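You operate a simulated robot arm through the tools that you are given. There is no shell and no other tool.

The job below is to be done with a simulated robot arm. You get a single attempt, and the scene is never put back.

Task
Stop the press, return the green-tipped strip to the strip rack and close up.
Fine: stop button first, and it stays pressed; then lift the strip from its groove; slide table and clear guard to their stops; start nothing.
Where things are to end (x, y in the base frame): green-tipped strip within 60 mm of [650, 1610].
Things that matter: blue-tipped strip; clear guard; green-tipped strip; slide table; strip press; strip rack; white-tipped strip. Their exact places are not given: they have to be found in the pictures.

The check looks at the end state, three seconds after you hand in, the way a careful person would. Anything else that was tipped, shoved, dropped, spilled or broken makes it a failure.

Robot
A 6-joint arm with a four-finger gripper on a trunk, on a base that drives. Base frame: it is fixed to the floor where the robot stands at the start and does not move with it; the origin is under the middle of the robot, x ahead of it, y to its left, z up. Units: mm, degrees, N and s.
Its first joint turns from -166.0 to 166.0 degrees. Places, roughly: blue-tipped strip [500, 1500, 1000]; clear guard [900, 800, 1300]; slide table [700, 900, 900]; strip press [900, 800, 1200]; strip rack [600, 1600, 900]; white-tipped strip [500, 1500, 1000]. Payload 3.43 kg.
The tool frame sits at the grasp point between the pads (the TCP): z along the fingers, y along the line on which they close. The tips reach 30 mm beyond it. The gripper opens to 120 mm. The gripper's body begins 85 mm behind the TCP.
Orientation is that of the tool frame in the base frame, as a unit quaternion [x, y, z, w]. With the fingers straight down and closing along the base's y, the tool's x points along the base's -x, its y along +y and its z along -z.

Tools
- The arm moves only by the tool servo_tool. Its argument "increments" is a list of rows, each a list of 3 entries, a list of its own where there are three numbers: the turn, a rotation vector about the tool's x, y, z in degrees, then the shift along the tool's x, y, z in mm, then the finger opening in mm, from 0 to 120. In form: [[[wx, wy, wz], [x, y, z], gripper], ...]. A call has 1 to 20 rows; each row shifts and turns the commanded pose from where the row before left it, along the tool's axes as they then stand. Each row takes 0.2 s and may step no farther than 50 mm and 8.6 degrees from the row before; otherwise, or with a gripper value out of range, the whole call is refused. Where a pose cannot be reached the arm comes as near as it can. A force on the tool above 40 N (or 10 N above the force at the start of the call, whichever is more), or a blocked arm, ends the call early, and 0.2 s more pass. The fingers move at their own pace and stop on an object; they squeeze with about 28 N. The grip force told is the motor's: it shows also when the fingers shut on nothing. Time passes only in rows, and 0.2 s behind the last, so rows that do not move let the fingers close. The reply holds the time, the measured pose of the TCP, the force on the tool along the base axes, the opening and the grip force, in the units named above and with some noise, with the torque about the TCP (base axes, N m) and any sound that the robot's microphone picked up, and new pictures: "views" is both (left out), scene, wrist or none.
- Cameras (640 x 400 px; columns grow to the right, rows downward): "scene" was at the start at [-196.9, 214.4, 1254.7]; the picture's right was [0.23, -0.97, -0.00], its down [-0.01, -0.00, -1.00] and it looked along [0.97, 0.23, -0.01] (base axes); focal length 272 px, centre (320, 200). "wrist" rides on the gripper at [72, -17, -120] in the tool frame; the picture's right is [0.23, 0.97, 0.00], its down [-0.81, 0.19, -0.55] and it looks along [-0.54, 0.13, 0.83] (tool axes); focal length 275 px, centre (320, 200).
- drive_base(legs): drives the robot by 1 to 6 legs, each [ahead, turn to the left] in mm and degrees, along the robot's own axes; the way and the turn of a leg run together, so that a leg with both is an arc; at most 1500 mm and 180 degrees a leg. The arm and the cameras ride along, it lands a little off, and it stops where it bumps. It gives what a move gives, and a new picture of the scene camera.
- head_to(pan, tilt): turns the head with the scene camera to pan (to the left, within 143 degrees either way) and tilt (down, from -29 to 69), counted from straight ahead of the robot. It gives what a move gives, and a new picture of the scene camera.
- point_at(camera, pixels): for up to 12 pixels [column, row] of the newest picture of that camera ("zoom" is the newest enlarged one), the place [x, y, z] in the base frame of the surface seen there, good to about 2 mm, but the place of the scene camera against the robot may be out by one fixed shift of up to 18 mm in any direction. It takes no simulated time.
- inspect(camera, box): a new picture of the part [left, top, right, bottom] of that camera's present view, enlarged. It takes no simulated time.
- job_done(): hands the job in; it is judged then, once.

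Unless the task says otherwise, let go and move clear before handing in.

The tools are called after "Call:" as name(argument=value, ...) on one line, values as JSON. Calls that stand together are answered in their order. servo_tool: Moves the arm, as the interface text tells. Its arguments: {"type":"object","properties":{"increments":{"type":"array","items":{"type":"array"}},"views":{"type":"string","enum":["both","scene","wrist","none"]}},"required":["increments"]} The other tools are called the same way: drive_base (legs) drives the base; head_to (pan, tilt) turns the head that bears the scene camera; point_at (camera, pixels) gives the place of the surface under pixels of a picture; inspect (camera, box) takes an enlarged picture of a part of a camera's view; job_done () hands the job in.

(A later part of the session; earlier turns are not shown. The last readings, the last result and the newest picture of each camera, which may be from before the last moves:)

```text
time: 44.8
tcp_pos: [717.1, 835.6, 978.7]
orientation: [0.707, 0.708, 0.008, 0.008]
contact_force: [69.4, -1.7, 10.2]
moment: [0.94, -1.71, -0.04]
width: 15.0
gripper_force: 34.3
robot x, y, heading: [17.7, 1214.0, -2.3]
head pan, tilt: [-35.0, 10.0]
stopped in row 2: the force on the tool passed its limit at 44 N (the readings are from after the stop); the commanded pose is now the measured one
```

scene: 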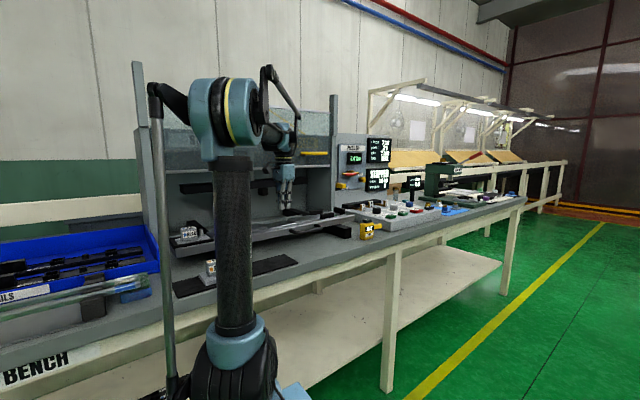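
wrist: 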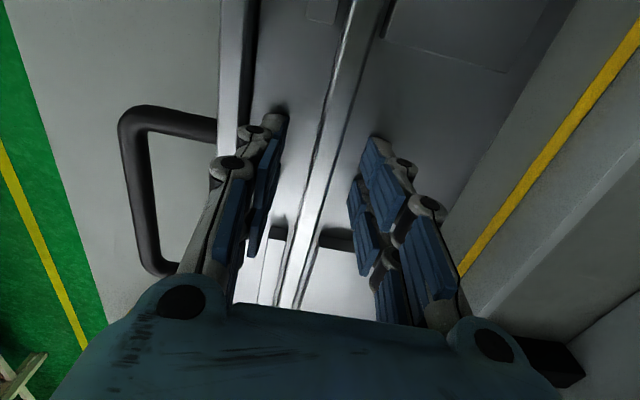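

Unexpected: the width dropped to 15 mm with a 69 N sideways force. I take a picture before anything else.

Call:
inspect(camera="wrist", box=[140, 60, 500, 320])

Call:
inspect(camera="scene", box=[200, 120, 380, 260])

```text
1.54 times, centred on (320, 190) of wrist
```

zoom: 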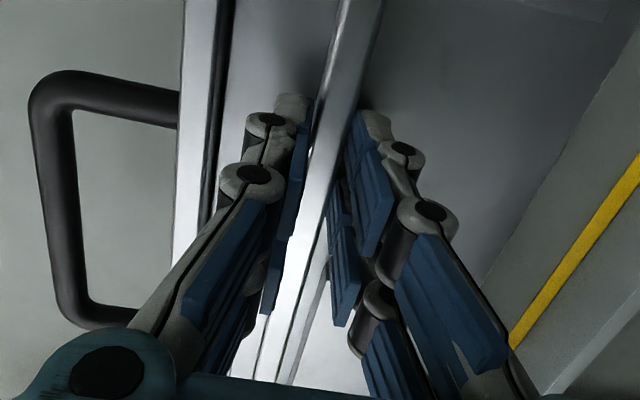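

```text
2.86 times, centred on (290, 190) of scene
```

zoom: 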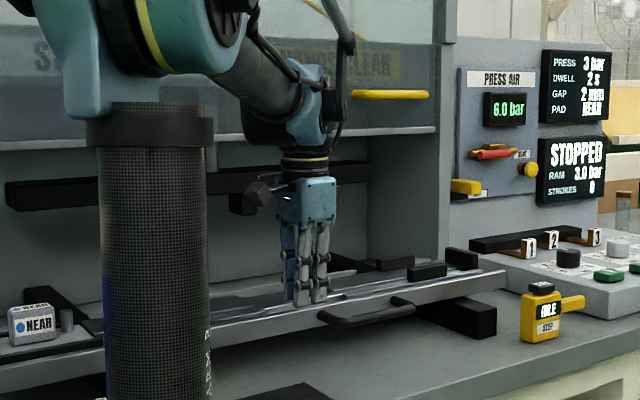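

The fingers are around the strip, tilted slightly. I command an open gripper with no movement and see the state.

Call:
servo_tool(increments=[[[0, 0, 0], [0, 0, 0], 45], [[0, 0, 0], [0, 0, 0], 45]])

```text
time: 45.4
tcp_pos: [710.7, 834.9, 979.9]
orientation: [0.708, 0.706, 0.005, 0.005]
contact_force: [2.3, -0.2, 0.6]
moment: [-0.04, -0.01, 0.02]
width: 44.2
gripper_force: 0.0
robot x, y, heading: [18.2, 1212.8, -2.4]
head pan, tilt: [-35.0, 10.0]
```

scene: 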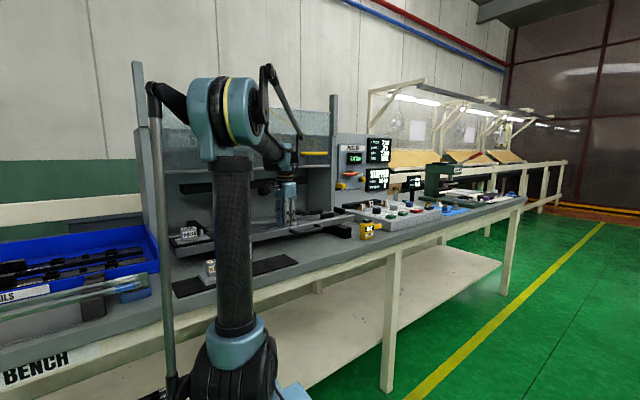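
wrist: 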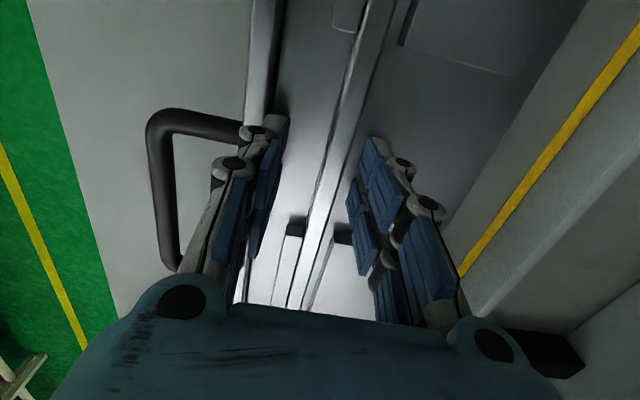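

Back to 45 mm open and clear. I recentre on the strip, fix the small tilt and settle at TCP z≈972.5, then grip.

Call:
servo_tool(increments=[[[0.8, 0, 0], [0, 11.3, 0], 45], [[0, 0, 0], [0, 0, -5], 45], [[0, 0, 0], [0, 0, 0], 45], [[0, 0, 0], [0, 0, 0], 45]], views="wrist")

Call:
point_at(camera="wrist", pixels=[[330, 120], [333, 120], [336, 120], [339, 120], [342, 120], [345, 120], [348, 120], [351, 120], [354, 120], [325, 120], [150, 130]])

```text
time: 46.4
tcp_pos: [721.8, 834.4, 983.2]
orientation: [0.707, 0.707, 0.0, 0.001]
contact_force: [0.3, 0.8, 0.3]
moment: [0.0, -0.03, 0.03]
width: 44.9
gripper_force: 0.0
robot x, y, heading: [18.0, 1212.4, -2.6]
head pan, tilt: [-35.0, 10.0]
```

wrist: 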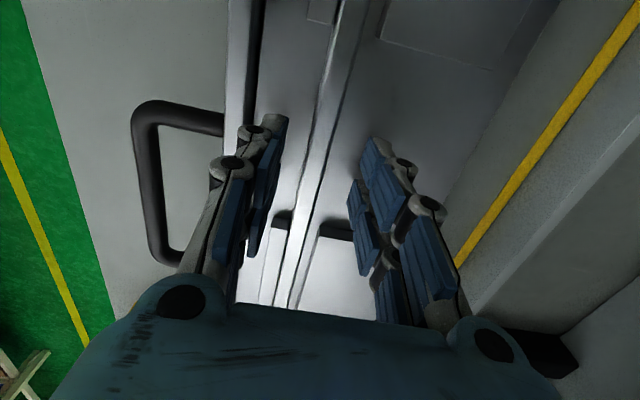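

```text
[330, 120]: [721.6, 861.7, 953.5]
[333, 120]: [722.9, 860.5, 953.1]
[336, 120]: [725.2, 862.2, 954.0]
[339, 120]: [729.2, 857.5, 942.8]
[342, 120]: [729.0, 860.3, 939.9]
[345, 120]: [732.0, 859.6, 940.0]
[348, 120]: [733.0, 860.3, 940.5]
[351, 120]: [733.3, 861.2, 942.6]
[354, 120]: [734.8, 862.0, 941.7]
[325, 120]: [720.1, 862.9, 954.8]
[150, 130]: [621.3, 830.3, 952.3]
```

Strip still centred at x≈721. I lower to 972.7 and close, pausing to let the grip build.

Call:
servo_tool(increments=[[[0, 0, 0], [0, 0, 7], 45], [[0, 0, 0], [0, 0, 3.3], 45], [[0, 0, 0], [0, 0, 0], 30], [[0, 0, 0], [0, 0, 0], 20], [[0, 0, 0], [0, 0, 0], 0], [[0, 0, 0], [0, 0, 0], 0], [[0, 0, 0], [0, 0, 0], 0], [[0, 0, 0], [0, 0, 0], 0]], views="none")

Call:
servo_tool(increments=[[[0, 0, 0], [0, 0, -1], 0], [[0, 0, 0], [0, 0, -1], 0], [[0, 0, 0], [0, 0, 0], 0]], views="wrist")

```text
time: 48.2
tcp_pos: [722.5, 834.4, 973.9]
orientation: [0.707, 0.707, -0.001, 0.001]
contact_force: [-0.2, 0.4, 0.6]
moment: [0.0, -0.02, 0.02]
width: 13.3
gripper_force: 28.3
robot x, y, heading: [17.9, 1209.9, -2.6]
head pan, tilt: [-35.0, 10.0]
```

```text
time: 49.0
tcp_pos: [721.9, 834.3, 975.0]
orientation: [0.708, 0.706, -0.001, 0.001]
contact_force: [-0.5, 0.5, -0.5]
moment: [0.01, 0.01, 0.01]
width: 13.2
gripper_force: 27.8
robot x, y, heading: [19.4, 1207.5, -2.5]
head pan, tilt: [-35.0, 10.0]
```

wrist: 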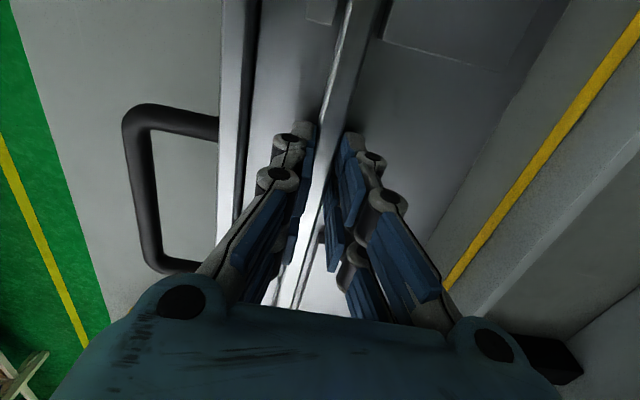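

No resisting force and the width holds at 13.2. I check whether the strip is rising with the fingers.

Call:
point_at(camera="wrist", pixels=[[335, 80], [340, 60], [345, 40], [338, 80], [330, 100], [333, 100], [350, 20], [300, 250], [295, 280]])

Call:
servo_tool(increments=[[[0, 0, 0], [0, 0, -1.5], 0], [[0, 0, 0], [0, 0, -1.5], 0], [[0, 0, 0], [0, 0, 0], 0]], views="wrist")

Call:
point_at(camera="wrist", pixels=[[335, 80], [340, 60], [345, 40], [338, 80], [330, 100], [333, 100], [350, 20], [300, 250], [295, 280]])

```text
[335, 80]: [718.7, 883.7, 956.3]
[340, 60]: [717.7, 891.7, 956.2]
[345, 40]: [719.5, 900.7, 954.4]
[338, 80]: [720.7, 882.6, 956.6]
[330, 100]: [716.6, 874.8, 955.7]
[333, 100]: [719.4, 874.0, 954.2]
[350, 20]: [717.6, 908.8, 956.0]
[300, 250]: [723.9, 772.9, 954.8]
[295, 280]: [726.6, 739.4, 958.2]
```

```text
time: 49.8
tcp_pos: [722.2, 833.9, 978.6]
orientation: [0.708, 0.707, 0.0, 0.001]
contact_force: [-0.4, -0.5, 0.4]
moment: [0.0, 0.02, -0.02]
width: 13.5
gripper_force: 28.4
robot x, y, heading: [16.3, 1212.8, -2.0]
head pan, tilt: [-35.0, 10.0]
```

wrist: 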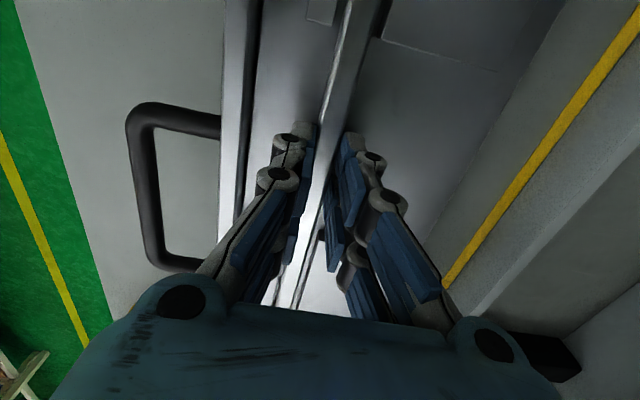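

```text
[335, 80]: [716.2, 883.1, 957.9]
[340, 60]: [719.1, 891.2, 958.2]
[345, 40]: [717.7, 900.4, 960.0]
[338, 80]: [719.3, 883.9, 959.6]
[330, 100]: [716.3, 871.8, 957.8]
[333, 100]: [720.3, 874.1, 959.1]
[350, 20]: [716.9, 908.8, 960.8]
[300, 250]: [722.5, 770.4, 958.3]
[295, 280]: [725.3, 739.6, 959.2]
```

The strip is rising with the fingers (top now z≈958–959). I continue lifting slowly and check again.

Call:
servo_tool(increments=[[[0, 0, 0], [0, 0, -1.5], 0], [[0, 0, 0], [0, 0, -1.5], 0], [[0, 0, 0], [0, 0, -1.5], 0], [[0, 0, 0], [0, 0, -1.5], 0], [[0, 0, 0], [0, 0, -1.5], 0], [[0, 0, 0], [0, 0, -1.5], 0], [[0, 0, 0], [0, 0, 0], 0]], views="wrist")

Call:
point_at(camera="wrist", pixels=[[335, 80], [340, 60], [345, 40], [338, 80], [330, 100], [333, 100], [350, 20], [300, 250], [295, 280]])

```text
time: 51.4
tcp_pos: [721.9, 835.7, 989.0]
orientation: [0.707, 0.707, -0.001, 0.002]
contact_force: [-0.6, 0.3, -0.8]
moment: [-0.02, -0.02, 0.01]
width: 13.5
gripper_force: 27.4
robot x, y, heading: [18.8, 1212.3, -2.4]
head pan, tilt: [-35.0, 10.0]
```

wrist: 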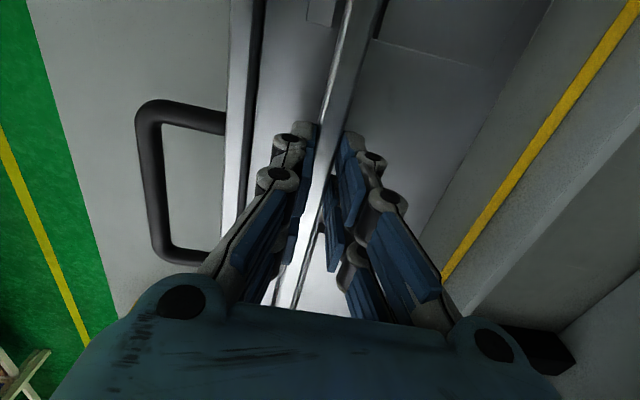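

```text
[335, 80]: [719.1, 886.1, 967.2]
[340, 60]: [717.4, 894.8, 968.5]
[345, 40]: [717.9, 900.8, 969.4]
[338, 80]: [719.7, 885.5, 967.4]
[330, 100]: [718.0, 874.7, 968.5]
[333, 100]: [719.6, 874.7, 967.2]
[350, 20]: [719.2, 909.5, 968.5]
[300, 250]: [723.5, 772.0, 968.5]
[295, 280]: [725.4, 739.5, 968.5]
```

The strip is following (top z≈968, level). I keep lifting with gentle steps.

Call:
servo_tool(increments=[[[0, 0, 0], [0, 0, -2], 0], [[0, 0, 0], [0, 0, -2], 0], [[0, 0, 0], [0, 0, -3], 0], [[0, 0, 0], [0, 0, -3], 0], [[0, 0, 0], [0, 0, -4], 0], [[0, 0, 0], [0, 0, -4], 0], [[0, 0, 0], [0, 0, -5], 0], [[0, 0, 0], [0, 0, -5], 0], [[0, 0, 0], [0, 0, -6], 0], [[0, 0, 0], [0, 0, -6], 0], [[0, 0, 0], [0, 0, -6], 0], [[0, 0, 0], [0, 0, -6], 0], [[0, 0, 0], [0, 0, -6], 0], [[0, 0, 0], [0, 0, -6], 0], [[0, 0, 0], [0, 0, -4], 0], [[0, 0, 0], [0, 0, -2], 0], [[0, 0, 0], [0, 0, 0], 0]])

Call:
point_at(camera="wrist", pixels=[[335, 80], [340, 60], [345, 40], [338, 80], [330, 100], [333, 100], [350, 20], [300, 250], [295, 280]])

```text
time: 55.0
tcp_pos: [723.1, 832.8, 1057.6]
orientation: [0.708, 0.707, -0.001, 0.001]
contact_force: [0.0, 0.0, -1.0]
moment: [0.0, -0.02, 0.0]
width: 13.6
gripper_force: 28.0
robot x, y, heading: [17.7, 1211.0, -2.5]
head pan, tilt: [-35.0, 10.0]
```

scene: 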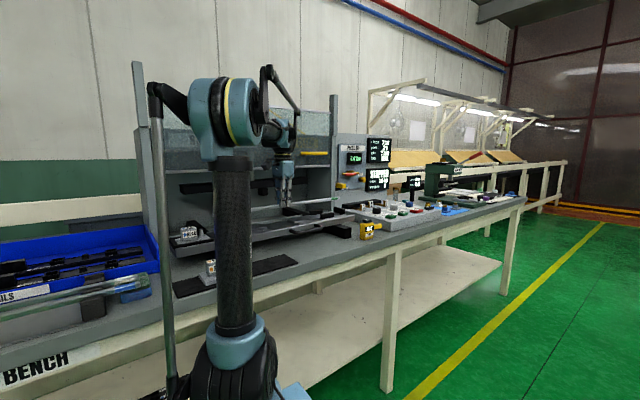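
wrist: 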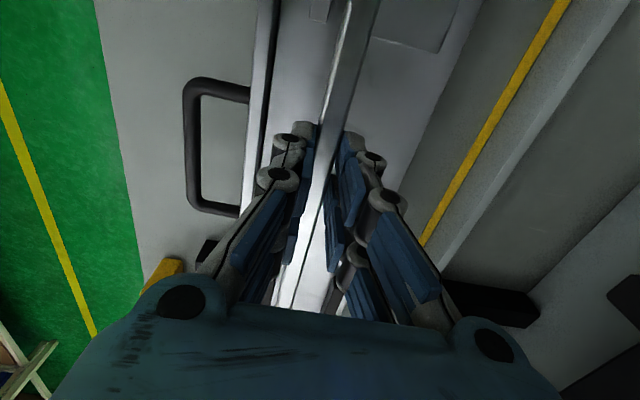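

```text
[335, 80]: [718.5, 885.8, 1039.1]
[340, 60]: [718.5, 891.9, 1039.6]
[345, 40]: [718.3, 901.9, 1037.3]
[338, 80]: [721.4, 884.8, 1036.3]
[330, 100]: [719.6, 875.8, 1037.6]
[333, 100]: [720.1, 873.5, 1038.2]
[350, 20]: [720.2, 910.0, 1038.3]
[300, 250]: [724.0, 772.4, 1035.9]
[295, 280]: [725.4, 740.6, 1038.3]
```

The strip is held level and rising well. I raise it further and then look at the rack with the scene camera.

Call:
servo_tool(increments=[[[0, 0, 0], [0, 0, -3], 0], [[0, 0, 0], [0, 0, -5], 0], [[0, 0, 0], [0, 0, -8], 0], [[0, 0, 0], [0, 0, -8], 0], [[0, 0, 0], [0, 0, -10], 0], [[0, 0, 0], [0, 0, -10], 0], [[0, 0, 0], [0, 0, -10], 0], [[0, 0, 0], [0, 0, -10], 0], [[0, 0, 0], [0, 0, -10], 0], [[0, 0, 0], [0, 0, -8], 0], [[0, 0, 0], [0, 0, -6], 0], [[0, 0, 0], [0, 0, -3], 0], [[0, 0, 0], [0, 0, 0], 0]], views="wrist")

Call:
head_to(pan=25, tilt=25)

Call:
inspect(camera="scene", box=[180, 80, 560, 310])

```text
time: 57.8
tcp_pos: [724.1, 834.9, 1148.1]
orientation: [0.708, 0.707, -0.001, 0.001]
contact_force: [-0.9, -0.7, 0.2]
moment: [0.03, -0.01, 0.01]
width: 13.7
gripper_force: 28.0
robot x, y, heading: [21.9, 1215.3, -2.2]
head pan, tilt: [-35.0, 10.0]
```

wrist: 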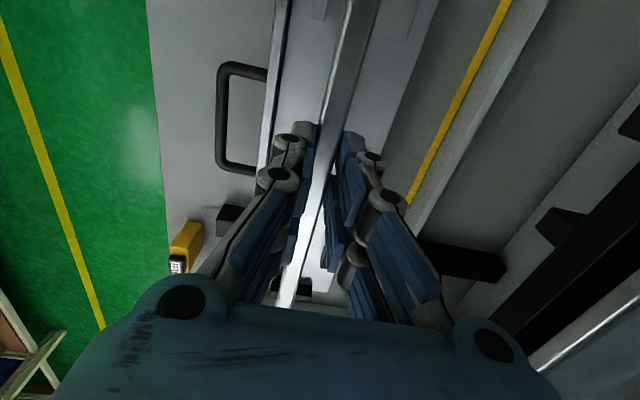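

```text
time: 59.1
tcp_pos: [723.6, 834.9, 1147.3]
orientation: [0.708, 0.707, 0.0, 0.001]
contact_force: [0.5, -0.2, 0.3]
moment: [-0.02, 0.0, -0.04]
width: 13.3
gripper_force: 28.0
robot x, y, heading: [17.7, 1211.0, -2.4]
head pan, tilt: [25.0, 25.0]
```

scene: 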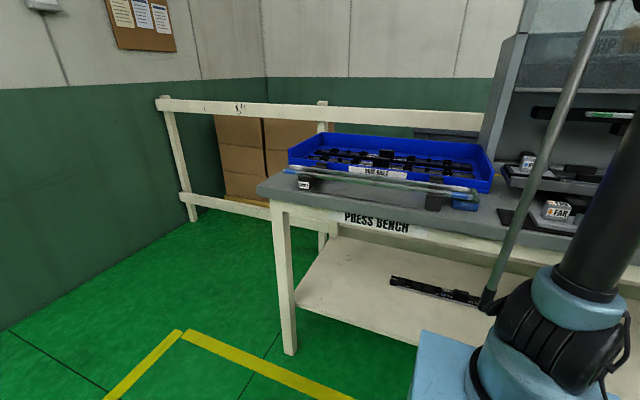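

```text
1.68 times, centred on (370, 195) of scene
```

zoom: 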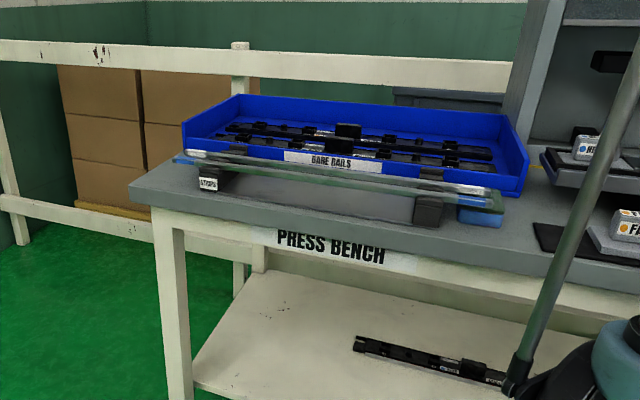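

The held strip's green end is visible at about (605,114). I enlarge and measure the rack's supports and the two strips on it.

Call:
inspect(camera="scene", box=[270, 120, 400, 220])

Call:
inspect(camera="scene", box=[380, 140, 510, 230])

Call:
point_at(camera="scene", pixels=[[286, 172], [292, 168], [303, 183], [350, 178], [350, 175], [430, 185], [430, 188], [434, 203], [437, 182], [476, 194], [480, 188], [465, 207]])

```text
4.00 times, centred on (335, 170) of scene
```

zoom: 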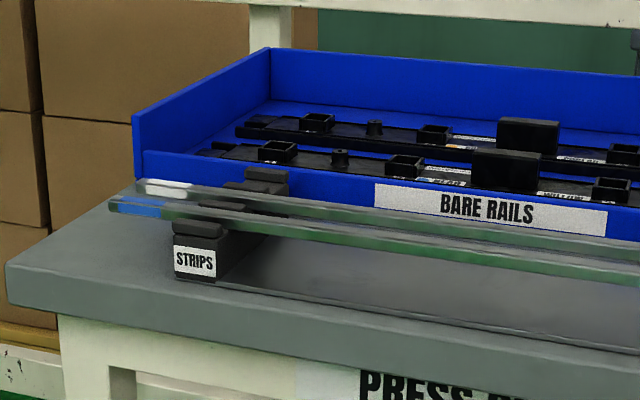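

```text
4.44 times, centred on (445, 185) of scene
```

zoom: 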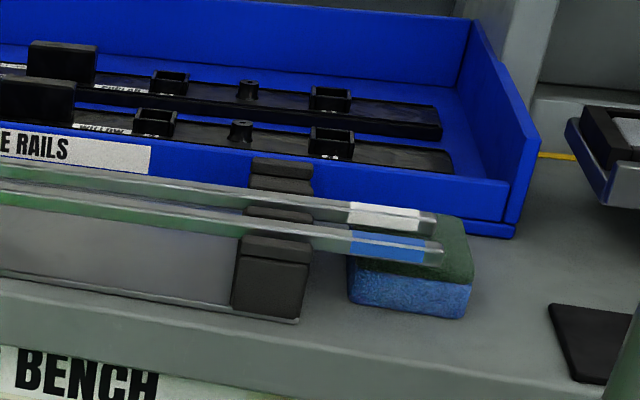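

```text
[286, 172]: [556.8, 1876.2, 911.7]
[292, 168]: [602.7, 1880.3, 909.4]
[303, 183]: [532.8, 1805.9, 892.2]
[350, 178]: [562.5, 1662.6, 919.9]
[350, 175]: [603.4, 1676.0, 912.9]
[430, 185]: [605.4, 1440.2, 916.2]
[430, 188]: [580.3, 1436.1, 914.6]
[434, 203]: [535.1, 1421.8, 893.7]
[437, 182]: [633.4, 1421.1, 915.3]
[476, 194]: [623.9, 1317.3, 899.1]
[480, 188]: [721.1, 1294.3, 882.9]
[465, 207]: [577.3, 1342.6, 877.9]
```

The rack's strips run y≈1330–1880 at x≈560 (blue) and x≈600 (white), tops at z≈915, so the free third slot should be near x≈645. I carry the strip toward it gently at the present height.

Call:
servo_tool(increments=[[[0, 0, 0], [3, 0, -2], 0], [[0, 0, 0], [6, 0, -3], 0], [[0, 0, 0], [10, -1, -3], 0], [[0, 0, 0], [13, -1, -2], 0], [[0, 0, 0], [15, -1, 0], 0], [[0, 0, 0], [15, -1, 0], 0], [[0, 0, 0], [15, -1, 0], 0], [[0, 0, 0], [15, -1, 0], 0], [[0, 0, 0], [15, -1, 0], 0], [[0, 0, 0], [15, -1, 0], 0], [[0, 0, 0], [15, -1, 0], 0], [[0, 0, 0], [15, -1, 0], 0], [[0, 0, 0], [15, -1, 0], 0], [[0, 0, 0], [15, -1, 0], 0], [[0, 0, 0], [15, -1, 0], 0], [[0, 0, 0], [15, -1, 0], 0], [[0, 0, 0], [15, -1, 0], 0], [[0, 0, 0], [12, -1, 0], 0], [[0, 0, 0], [6, 0, 0], 0], [[0, 0, 0], [0, 0, 0], 0]])

```text
time: 63.3
tcp_pos: [706.8, 1079.2, 1159.2]
orientation: [0.708, 0.707, -0.001, 0.0]
contact_force: [-0.1, 0.1, -0.6]
moment: [-0.02, 0.01, 0.0]
width: 13.0
gripper_force: 27.9
robot x, y, heading: [18.5, 1213.6, -2.4]
head pan, tilt: [25.0, 25.0]
```

scene: 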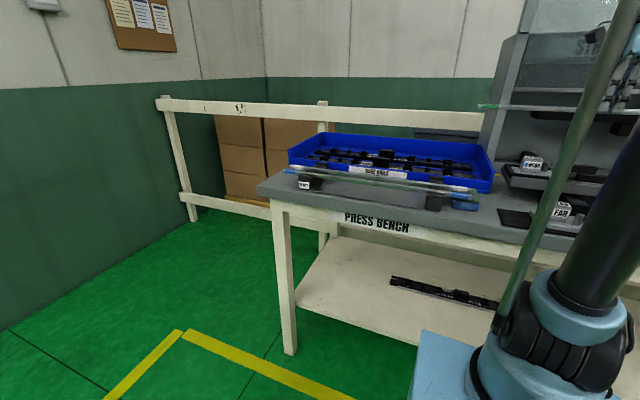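
wrist: 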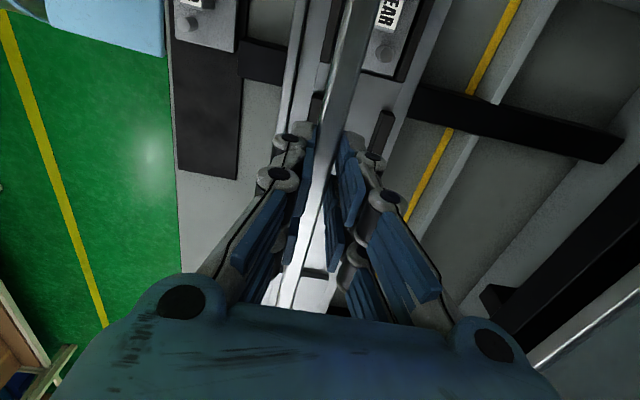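

The strip is still held firmly (13.0 mm). I continue, a little faster.

Call:
servo_tool(increments=[[[0, 0, 0], [6, 0, 0], 0], [[0, 0, 0], [12, -1, 0], 0], [[0, 0, 0], [16, -2, 0], 0], [[0, 0, 0], [18, -2, 0], 0], [[0, 0, 0], [18, -2, 0], 0], [[0, 0, 0], [18, -2, 0], 0], [[0, 0, 0], [18, -2, 0], 0], [[0, 0, 0], [18, -2, 0], 0], [[0, 0, 0], [18, -2, 0], 0], [[0, 0, 0], [18, -2, 0], 0], [[0, 0, 0], [18, -2, 0], 0], [[0, 0, 0], [18, -2, 0], 0], [[0, 0, 0], [18, -2, 0], 0], [[0, 0, 0], [18, -2, 0], 0], [[0, 0, 0], [18, -2, 0], 0], [[0, 0, 0], [18, -2, 0], 0], [[0, 0, 0], [14, -2, 0], 0], [[0, 0, 0], [10, -1, 0], 0], [[0, 0, 0], [5, 0, 0], 0], [[0, 0, 0], [0, 0, 0], 0]])

```text
time: 67.5
tcp_pos: [674.5, 1376.9, 1157.9]
orientation: [0.708, 0.706, 0.0, -0.001]
contact_force: [-0.2, 0.1, -0.5]
moment: [0.0, -0.01, 0.01]
width: 13.2
gripper_force: 28.1
robot x, y, heading: [17.6, 1212.3, -2.1]
head pan, tilt: [25.0, 25.0]
```

scene: 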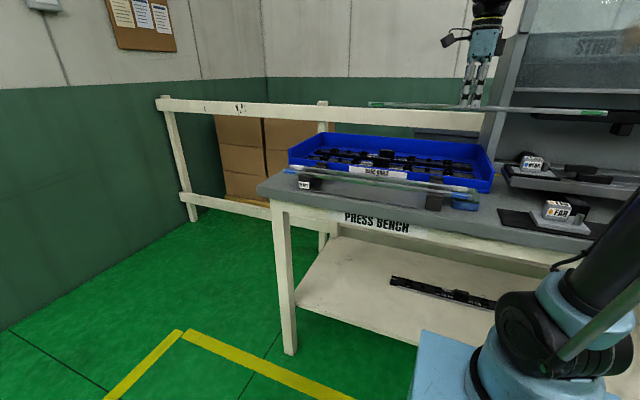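
wrist: 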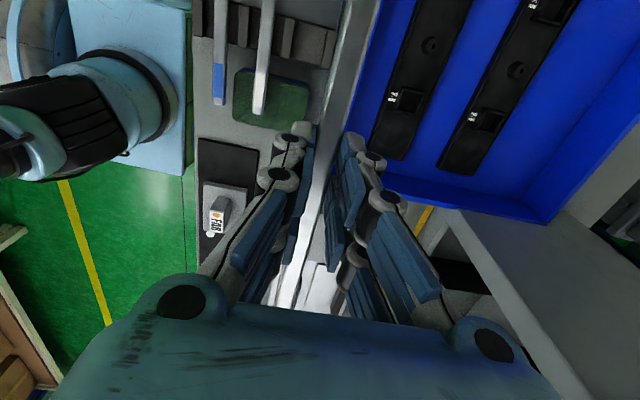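

The whole held strip is in the scene view and the near rack support is in the wrist view. I measure both.

Call:
point_at(camera="scene", pixels=[[371, 104], [369, 104], [375, 104], [470, 108], [600, 113], [607, 113], [604, 114]])

Call:
inspect(camera="wrist", box=[190, 0, 390, 140])

Call:
point_at(camera="wrist", pixels=[[218, 90], [218, 70], [258, 100], [260, 80], [220, 40], [265, 40], [202, 20], [245, 32], [288, 35], [325, 45], [275, 40], [345, 60]])

Call:
inspect(camera="scene", box=[350, 80, 640, 130])

```text
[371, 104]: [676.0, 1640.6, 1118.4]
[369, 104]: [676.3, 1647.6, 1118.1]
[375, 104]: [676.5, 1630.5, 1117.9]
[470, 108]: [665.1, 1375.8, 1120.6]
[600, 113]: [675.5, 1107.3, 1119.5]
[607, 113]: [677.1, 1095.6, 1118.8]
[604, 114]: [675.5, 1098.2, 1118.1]
```

```text
2.86 times, centred on (290, 70) of wrist
```

zoom: 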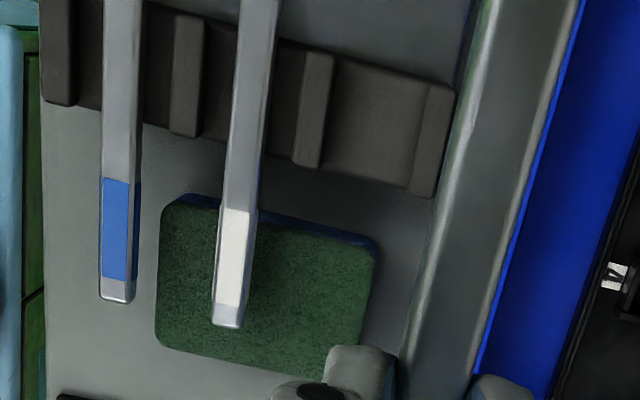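

```text
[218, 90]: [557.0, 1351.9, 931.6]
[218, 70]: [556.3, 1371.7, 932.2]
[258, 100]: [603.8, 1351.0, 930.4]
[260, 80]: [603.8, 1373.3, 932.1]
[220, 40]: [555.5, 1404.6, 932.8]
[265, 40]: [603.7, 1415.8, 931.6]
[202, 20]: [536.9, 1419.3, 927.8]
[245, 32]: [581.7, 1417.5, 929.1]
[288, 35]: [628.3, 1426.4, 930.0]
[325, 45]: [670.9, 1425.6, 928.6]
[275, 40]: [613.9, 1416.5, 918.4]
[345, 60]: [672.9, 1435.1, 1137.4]
```

```text
2.21 times, centred on (495, 105) of scene
```

zoom: 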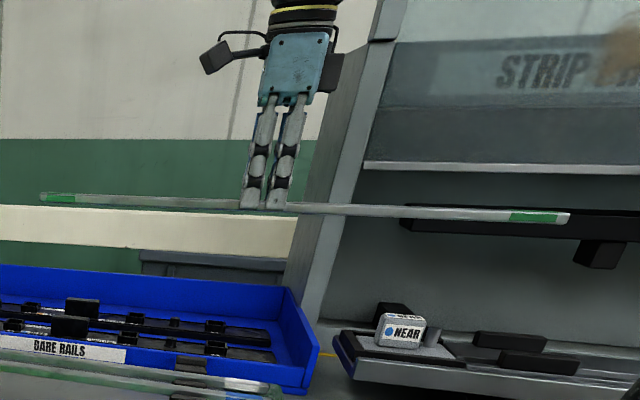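

In the wrist frame the nubs are at x≈537, 582, 628 and 671, so the free third slot is centred at x≈649.5. The neighbours' tops are at z≈931.5, so I'd release at TCP z≈952. I carry on to above the slot.

Call:
servo_tool(increments=[[[0, 0, 0], [6, 0, 0], 0], [[0, 0, 0], [12, -1, 0], 0], [[0, 0, 0], [16, -2, 0], 0], [[0, 0, 0], [18, -2, 0], 0], [[0, 0, 0], [18, -2, 0], 0], [[0, 0, 0], [18, -2, 0], 0], [[0, 0, 0], [18, -2, 0], 0], [[0, 0, 0], [18, -2, 0], 0], [[0, 0, 0], [18, -2, 0], 0], [[0, 0, 0], [18, -2, 0], 0], [[0, 0, 0], [18, -2, 0], 0], [[0, 0, 0], [18, -2, 0], 0], [[0, 0, 0], [14, -2, 0], 0], [[0, 0, 0], [12, -2, 0], 0], [[0, 0, 0], [8, 0, 0], 0], [[0, 0, 0], [4, 0, 0], 0], [[0, 0, 0], [0, 0, 0], 0], [[0, 0, 0], [0, 0, 0], 0]])

```text
time: 71.3
tcp_pos: [649.9, 1609.2, 1155.7]
orientation: [0.707, 0.707, 0.001, 0.0]
contact_force: [-0.5, 0.0, -0.5]
moment: [-0.02, 0.04, -0.02]
width: 13.4
gripper_force: 28.1
robot x, y, heading: [15.8, 1215.4, -2.3]
head pan, tilt: [25.0, 25.0]
```

scene: 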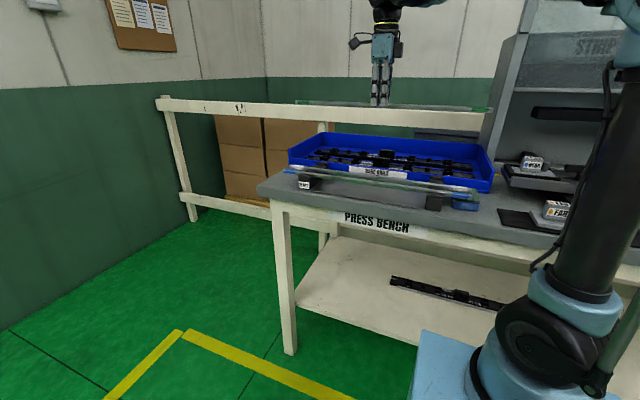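
wrist: 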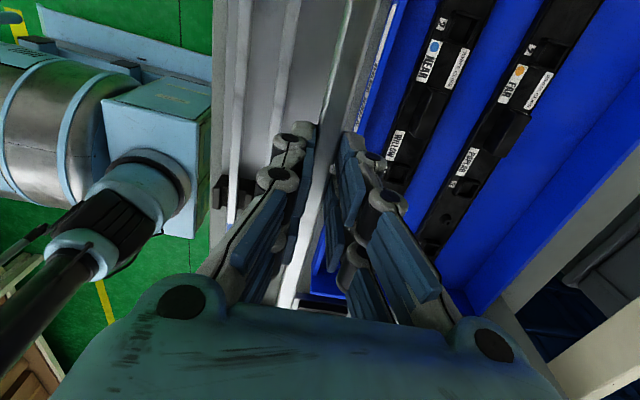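

The strip hangs above the third slot. I check the tray wall height and neighbouring white strip under the gripper.

Call:
point_at(camera="wrist", pixels=[[376, 60], [382, 40], [388, 30], [395, 60], [372, 80], [285, 80], [235, 100], [288, 40], [350, 60], [345, 60], [355, 40], [300, 280]])

Call:
inspect(camera="wrist", box=[200, 0, 420, 140])

Call:
inspect(camera="scene", box=[270, 80, 510, 230])

Call:
point_at(camera="scene", pixels=[[298, 101], [296, 101], [488, 109], [492, 109], [300, 101], [285, 171], [476, 195], [478, 191], [288, 167]])

```text
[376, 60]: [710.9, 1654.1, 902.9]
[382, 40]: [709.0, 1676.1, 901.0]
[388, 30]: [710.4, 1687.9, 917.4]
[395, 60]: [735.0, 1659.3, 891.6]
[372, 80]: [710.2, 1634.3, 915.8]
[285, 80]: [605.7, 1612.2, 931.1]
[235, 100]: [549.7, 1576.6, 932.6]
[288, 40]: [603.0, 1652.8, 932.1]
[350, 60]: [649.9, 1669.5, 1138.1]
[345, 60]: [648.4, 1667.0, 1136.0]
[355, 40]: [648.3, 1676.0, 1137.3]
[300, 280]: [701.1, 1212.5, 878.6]
```

```text
2.86 times, centred on (310, 70) of wrist
```

zoom: 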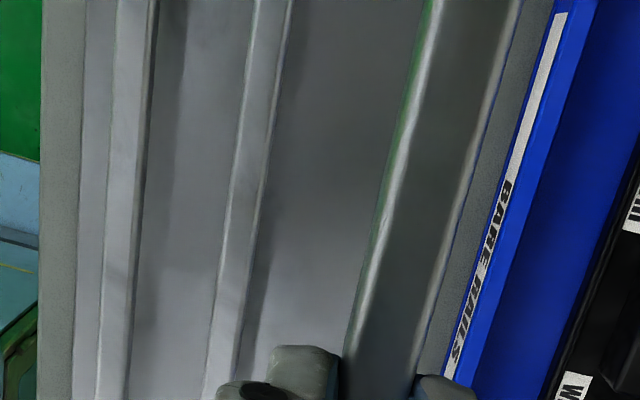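

```text
2.67 times, centred on (390, 155) of scene
```

zoom: 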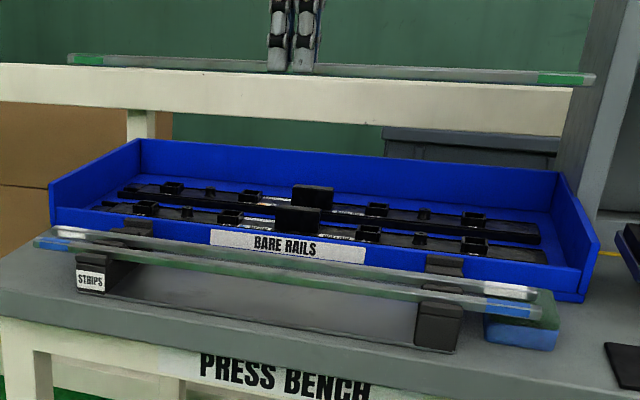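

```text
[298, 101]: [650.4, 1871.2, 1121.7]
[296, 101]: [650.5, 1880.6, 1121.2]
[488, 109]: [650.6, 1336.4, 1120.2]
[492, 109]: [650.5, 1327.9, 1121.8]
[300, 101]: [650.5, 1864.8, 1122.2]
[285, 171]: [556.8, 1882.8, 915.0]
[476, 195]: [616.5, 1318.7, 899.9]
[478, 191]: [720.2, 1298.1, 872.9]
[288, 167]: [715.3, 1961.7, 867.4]
```

The held strip lines up with its neighbours in y and sits at x≈649; the tray wall (x≈710, top ≈917) is clear. I lower gently to just above the nubs.

Call:
servo_tool(increments=[[[0, 0, 0], [0, 0, 3], 0], [[0, 0, 0], [0, 0, 6], 0], [[0, 0, 0], [0, 0, 10], 0], [[0, 0, 0], [0, 0, 14], 0], [[0, 0, 0], [0, 0, 15], 0], [[0, 0, 0], [0, 0, 15], 0], [[0, 0, 0], [0, 0, 15], 0], [[0, 0, 0], [0, 0, 15], 0], [[0, 0, 0], [0, 0, 15], 0], [[0, 0, 0], [0, 0, 15], 0], [[0, 0, 0], [0, 0, 15], 0], [[0, 0, 0], [0, 0, 15], 0], [[0, 0, 0], [0, 0, 10], 0], [[0, 0, 0], [0, 0, 8], 0], [[0, 0, 0], [0, 0, 5], 0], [[0, 0, 0], [0, 0, 0], 0]])

Call:
inspect(camera="scene", box=[270, 110, 510, 230])

```text
time: 74.7
tcp_pos: [650.5, 1610.8, 980.0]
orientation: [0.708, 0.707, 0.0, 0.001]
contact_force: [0.5, 0.0, -0.3]
moment: [0.03, 0.01, 0.0]
width: 13.5
gripper_force: 28.1
robot x, y, heading: [15.9, 1212.5, -2.5]
head pan, tilt: [25.0, 25.0]
```

scene: 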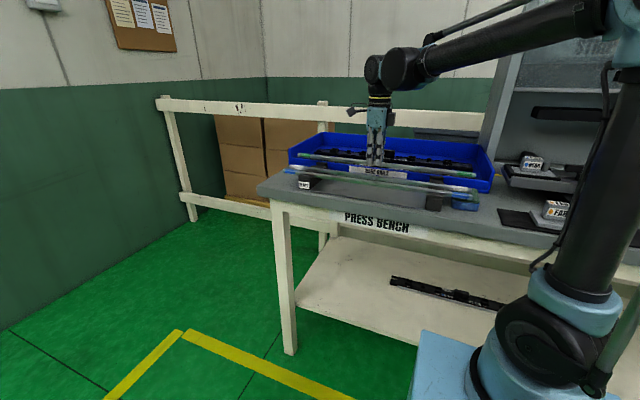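
wrist: 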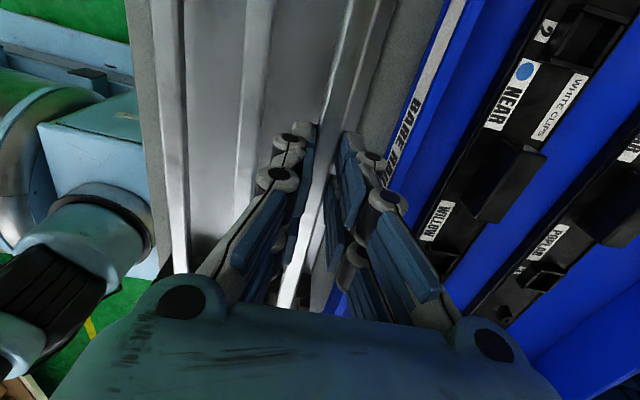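

```text
2.67 times, centred on (390, 170) of scene
```

zoom: 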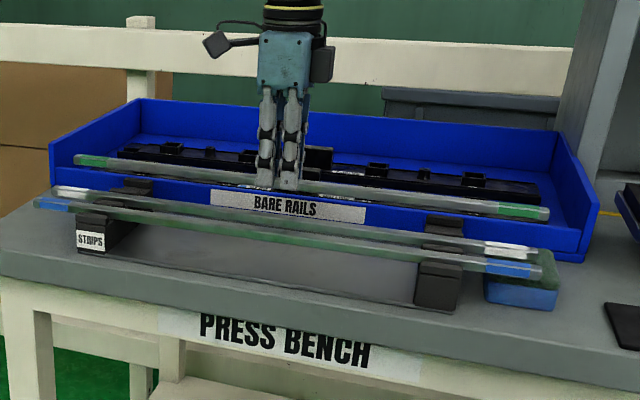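

Aligned just above the third slot. I lower the last ~27 mm in small steps.

Call:
servo_tool(increments=[[[0, 0, 0], [0, 0, 4], 0], [[0, 0, 0], [0, 0, 5], 0], [[0, 0, 0], [0, 0, 5], 0], [[0, 0, 0], [0, 0, 4], 0], [[0, 0, 0], [0, 0, 3], 0], [[0, 0, 0], [0, 0, 2], 0], [[0, 0, 0], [0, 0, 1.5], 0], [[0, 0, 0], [0, 0, 1], 0], [[0, 0, 0], [0, 0, 0], 0]])

Call:
inspect(camera="scene", box=[270, 110, 510, 230])

```text
time: 76.7
tcp_pos: [649.9, 1610.7, 955.8]
orientation: [0.708, 0.707, 0.0, 0.001]
contact_force: [0.0, -0.4, -0.4]
moment: [-0.01, 0.01, 0.01]
width: 13.6
gripper_force: 28.2
robot x, y, heading: [16.1, 1209.2, -2.2]
head pan, tilt: [25.0, 25.0]
```

scene: 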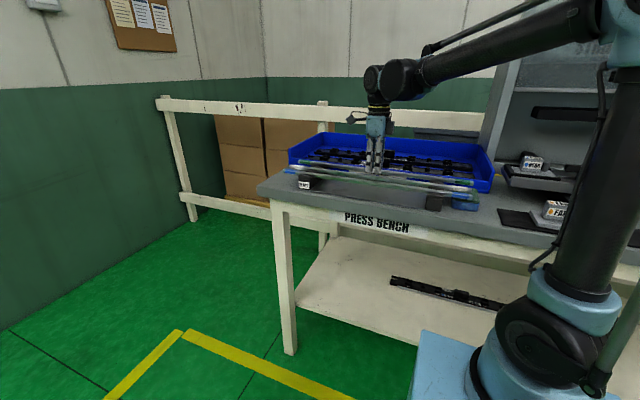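
wrist: 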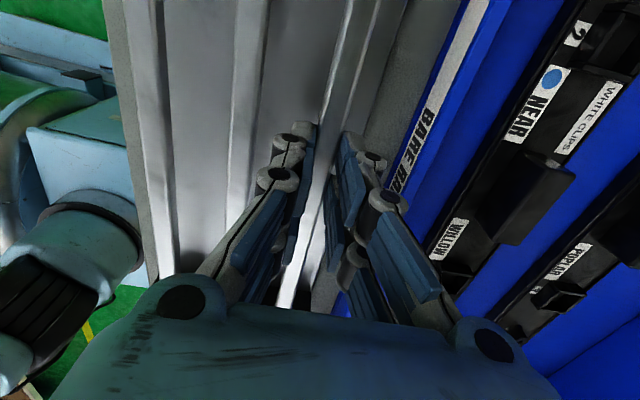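

```text
2.67 times, centred on (390, 170) of scene
```

zoom: 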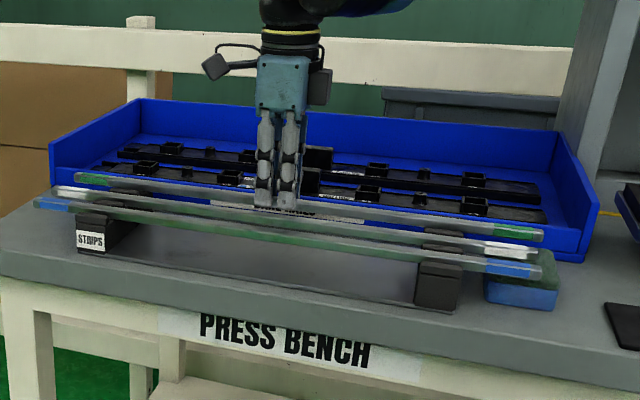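

Still no contact at z 955.8. I lower the last few millimetres one at a time.

Call:
servo_tool(increments=[[[0, 0, 0], [0, 0, 1], 0], [[0, 0, 0], [0, 0, 1], 0], [[0, 0, 0], [0, 0, 1], 0], [[0, 0, 0], [0, 0, 0], 0]], views="none")

Call:
servo_tool(increments=[[[0, 0, 0], [0, 0, 0.7], 0], [[0, 0, 0], [0, 0, 0], 0]], views="wrist")

Call:
point_at(camera="wrist", pixels=[[345, 60], [350, 60], [340, 90], [355, 30], [245, 100], [250, 60], [300, 260], [295, 285]])

```text
time: 77.7
tcp_pos: [648.7, 1610.5, 954.1]
orientation: [0.708, 0.707, 0.0, 0.0]
contact_force: [-0.2, 0.1, -1.1]
moment: [0.0, 0.01, -0.01]
width: 13.5
gripper_force: 28.1
robot x, y, heading: [16.9, 1215.5, -2.4]
head pan, tilt: [25.0, 25.0]
```

```text
time: 78.3
tcp_pos: [649.0, 1610.2, 952.8]
orientation: [0.708, 0.707, 0.001, 0.0]
contact_force: [0.4, -0.6, -0.1]
moment: [0.02, 0.0, 0.0]
width: 13.7
gripper_force: 27.9
robot x, y, heading: [16.9, 1213.4, -2.5]
head pan, tilt: [25.0, 25.0]
```

wrist: 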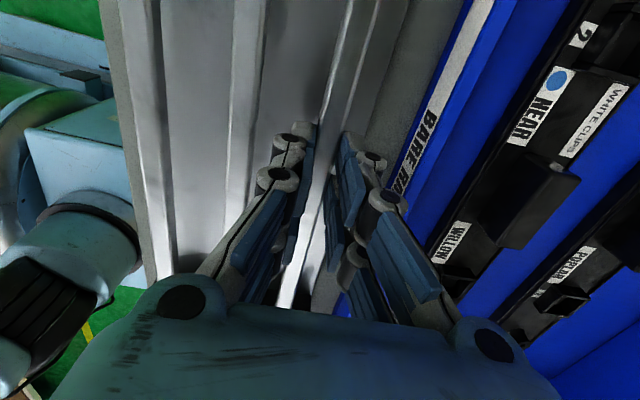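

```text
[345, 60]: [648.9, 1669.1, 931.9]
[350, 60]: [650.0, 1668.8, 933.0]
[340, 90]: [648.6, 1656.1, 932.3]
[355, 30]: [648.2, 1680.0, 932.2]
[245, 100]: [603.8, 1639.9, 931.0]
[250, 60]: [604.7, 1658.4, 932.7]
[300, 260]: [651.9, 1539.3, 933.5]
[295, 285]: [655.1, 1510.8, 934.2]
```

The strip's top is at z≈932.5, within a millimetre of the white strip's. I go 0.6 mm further and open slightly to release.

Call:
servo_tool(increments=[[[0, 0, 0], [0, 0, 0.6], 0], [[0, 0, 0], [0, 0, 0], 0], [[0, 0, 0], [0, 0, 0], 18], [[0, 0, 0], [0, 0, 0], 24], [[0, 0, 0], [0, 0, 0], 32], [[0, 0, 0], [0, 0, 0], 32]])

Call:
point_at(camera="wrist", pixels=[[345, 60], [350, 60], [340, 90], [355, 30], [330, 120], [245, 100], [250, 60], [300, 260], [295, 285]])

Call:
inspect(camera="scene", box=[270, 110, 510, 230])

```text
time: 79.7
tcp_pos: [648.8, 1610.8, 952.0]
orientation: [0.708, 0.707, -0.001, 0.0]
contact_force: [-0.3, -0.7, -1.0]
moment: [0.05, 0.02, 0.0]
width: 32.2
gripper_force: 0.1
robot x, y, heading: [17.9, 1206.6, -2.4]
head pan, tilt: [25.0, 25.0]
```

scene: 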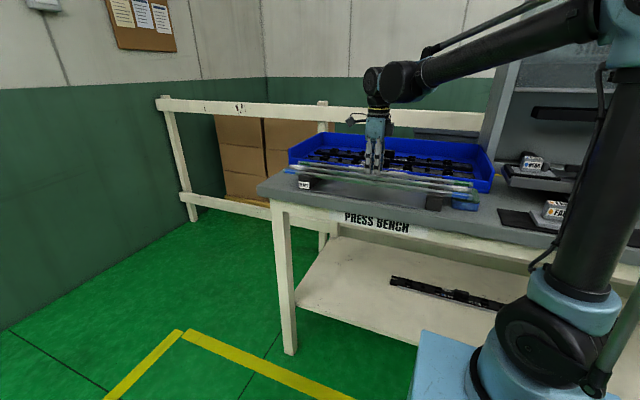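
wrist: 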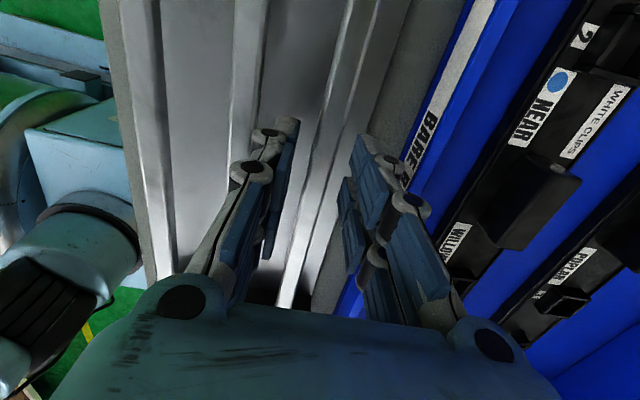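

```text
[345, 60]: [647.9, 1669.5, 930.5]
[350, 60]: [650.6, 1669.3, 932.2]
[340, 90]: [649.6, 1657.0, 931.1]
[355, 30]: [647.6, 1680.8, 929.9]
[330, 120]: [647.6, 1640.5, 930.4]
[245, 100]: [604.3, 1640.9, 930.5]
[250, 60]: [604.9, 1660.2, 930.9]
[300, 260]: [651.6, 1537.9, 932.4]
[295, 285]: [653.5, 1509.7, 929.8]
```

```text
2.67 times, centred on (390, 170) of scene
```

zoom: 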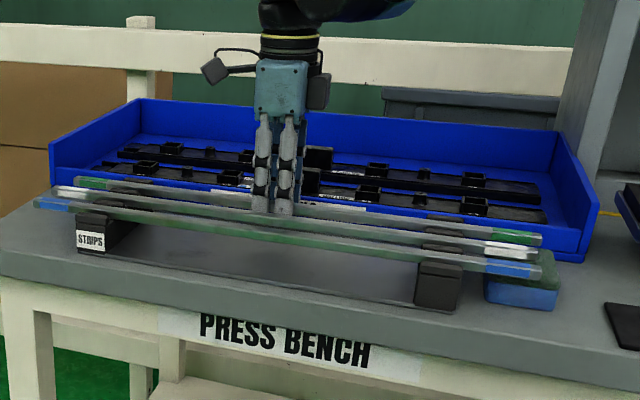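

The green strip is seated level with the others and free of the fingers. I rise straight up, keeping the fingers at 32 mm.

Call:
servo_tool(increments=[[[0, 0, 0], [0, 0, -5], 32], [[0, 0, 0], [0, 0, -8], 32], [[0, 0, 0], [0, 0, -15], 32], [[0, 0, 0], [0, 0, -30], 32], [[0, 0, 0], [0, 0, -45], 32], [[0, 0, 0], [0, 0, -45], 32], [[0, 0, 0], [0, 0, -45], 32], [[0, 0, 0], [0, 0, -45], 32], [[0, 0, 0], [0, 0, -45], 20], [[0, 0, 0], [0, 0, 0], 0]])

Call:
inspect(camera="scene", box=[270, 110, 510, 230])

Call:
inspect(camera="wrist", box=[180, 0, 480, 200])

```text
time: 81.9
tcp_pos: [650.4, 1611.9, 1234.4]
orientation: [0.708, 0.707, 0.0, 0.0]
contact_force: [0.5, -0.8, 0.0]
moment: [0.0, -0.02, 0.02]
width: 0.0
gripper_force: 28.3
robot x, y, heading: [16.8, 1210.4, -2.3]
head pan, tilt: [25.0, 25.0]
```

scene: 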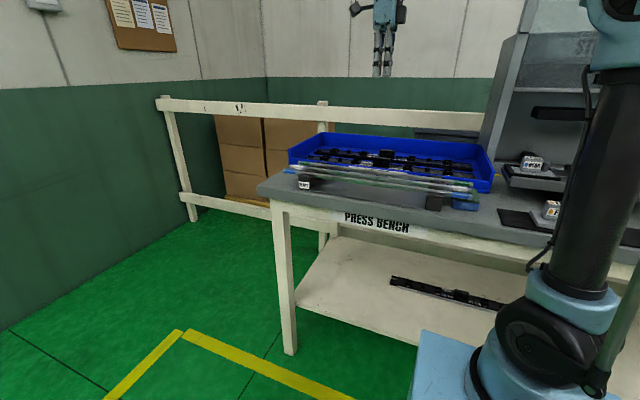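
wrist: 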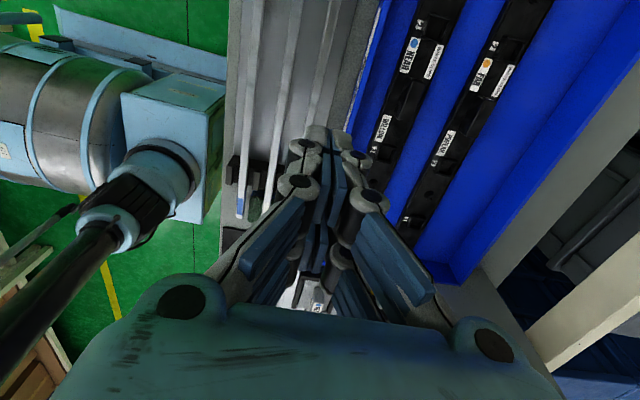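

```text
2.67 times, centred on (390, 170) of scene
```

zoom: 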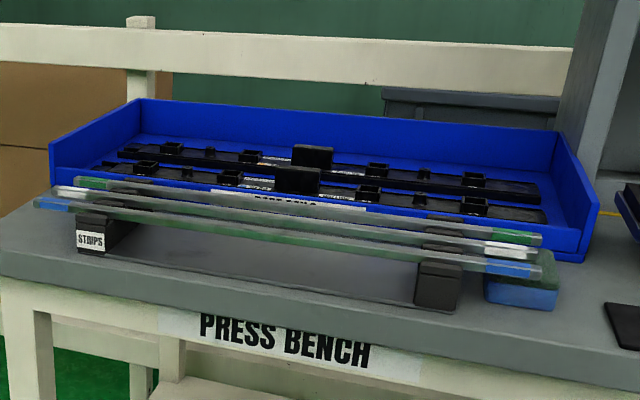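

```text
2.00 times, centred on (330, 100) of wrist
```

zoom: 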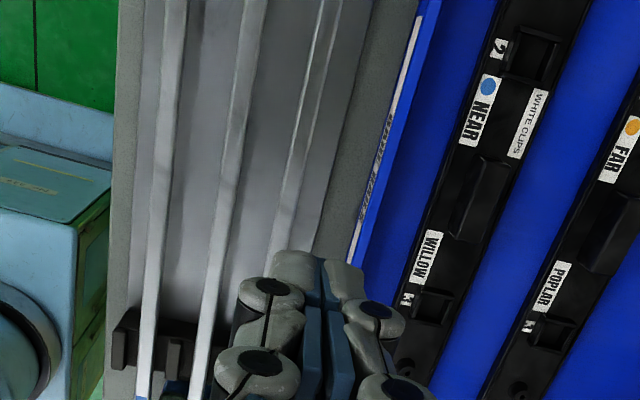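

The green strip rests in the third slot beside the white and blue ones, and nothing else moved. Next comes the slide table: I turn the gripper back 90° and pull the arm in a little before driving to y≈835.

Call:
servo_tool(increments=[[[0, 0, -8.2], [0, 0, 0], 0], [[0, 0, -8.2], [0, 0, 0], 0], [[0, 0, -8.2], [0, 0, 0], 0], [[0, 0, -8.2], [0, 0, 0], 0], [[0, 0, -8.2], [0, 0, 0], 0], [[0, 0, -8.2], [0, 0, 0], 0], [[0, 0, -8.2], [0, 0, 0], 0], [[0, 0, -8.2], [0, 0, 0], 0], [[0, 0, -8.2], [0, 0, 0], 0], [[0, 0, -8.2], [0, 0, 0], 0], [[0, 0, -8.2], [0, 0, 0], 0], [[0, 0, 0], [20, -45, 0], 0], [[0, 0, 0], [20, -45, 0], 0], [[0, 0, 0], [20, -45, 0], 0], [[0, 0, 0], [20, -45, 0], 0], [[0, 0, 0], [20, -45, 0], 0], [[0, 0, 0], [20, -45, 0], 0], [[0, 0, 0], [0, -45, 0], 0], [[0, 0, 0], [0, -45, 0], 0], [[0, 0, 0], [0, 0, 0], 0]], views="wrist")

```text
time: 86.1
tcp_pos: [532.8, 1244.1, 1235.4]
orientation: [-0.001, 1.0, 0.001, 0.0]
contact_force: [0.0, -0.2, -0.1]
moment: [0.07, -0.02, -0.02]
width: 0.0
gripper_force: 27.7
robot x, y, heading: [15.8, 1211.5, -2.5]
head pan, tilt: [25.0, 25.0]
```

wrist: 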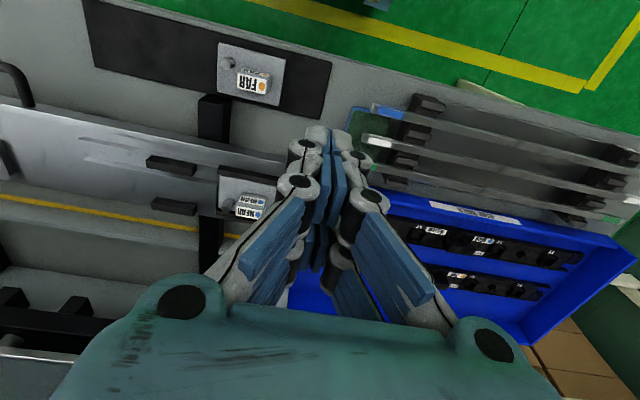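

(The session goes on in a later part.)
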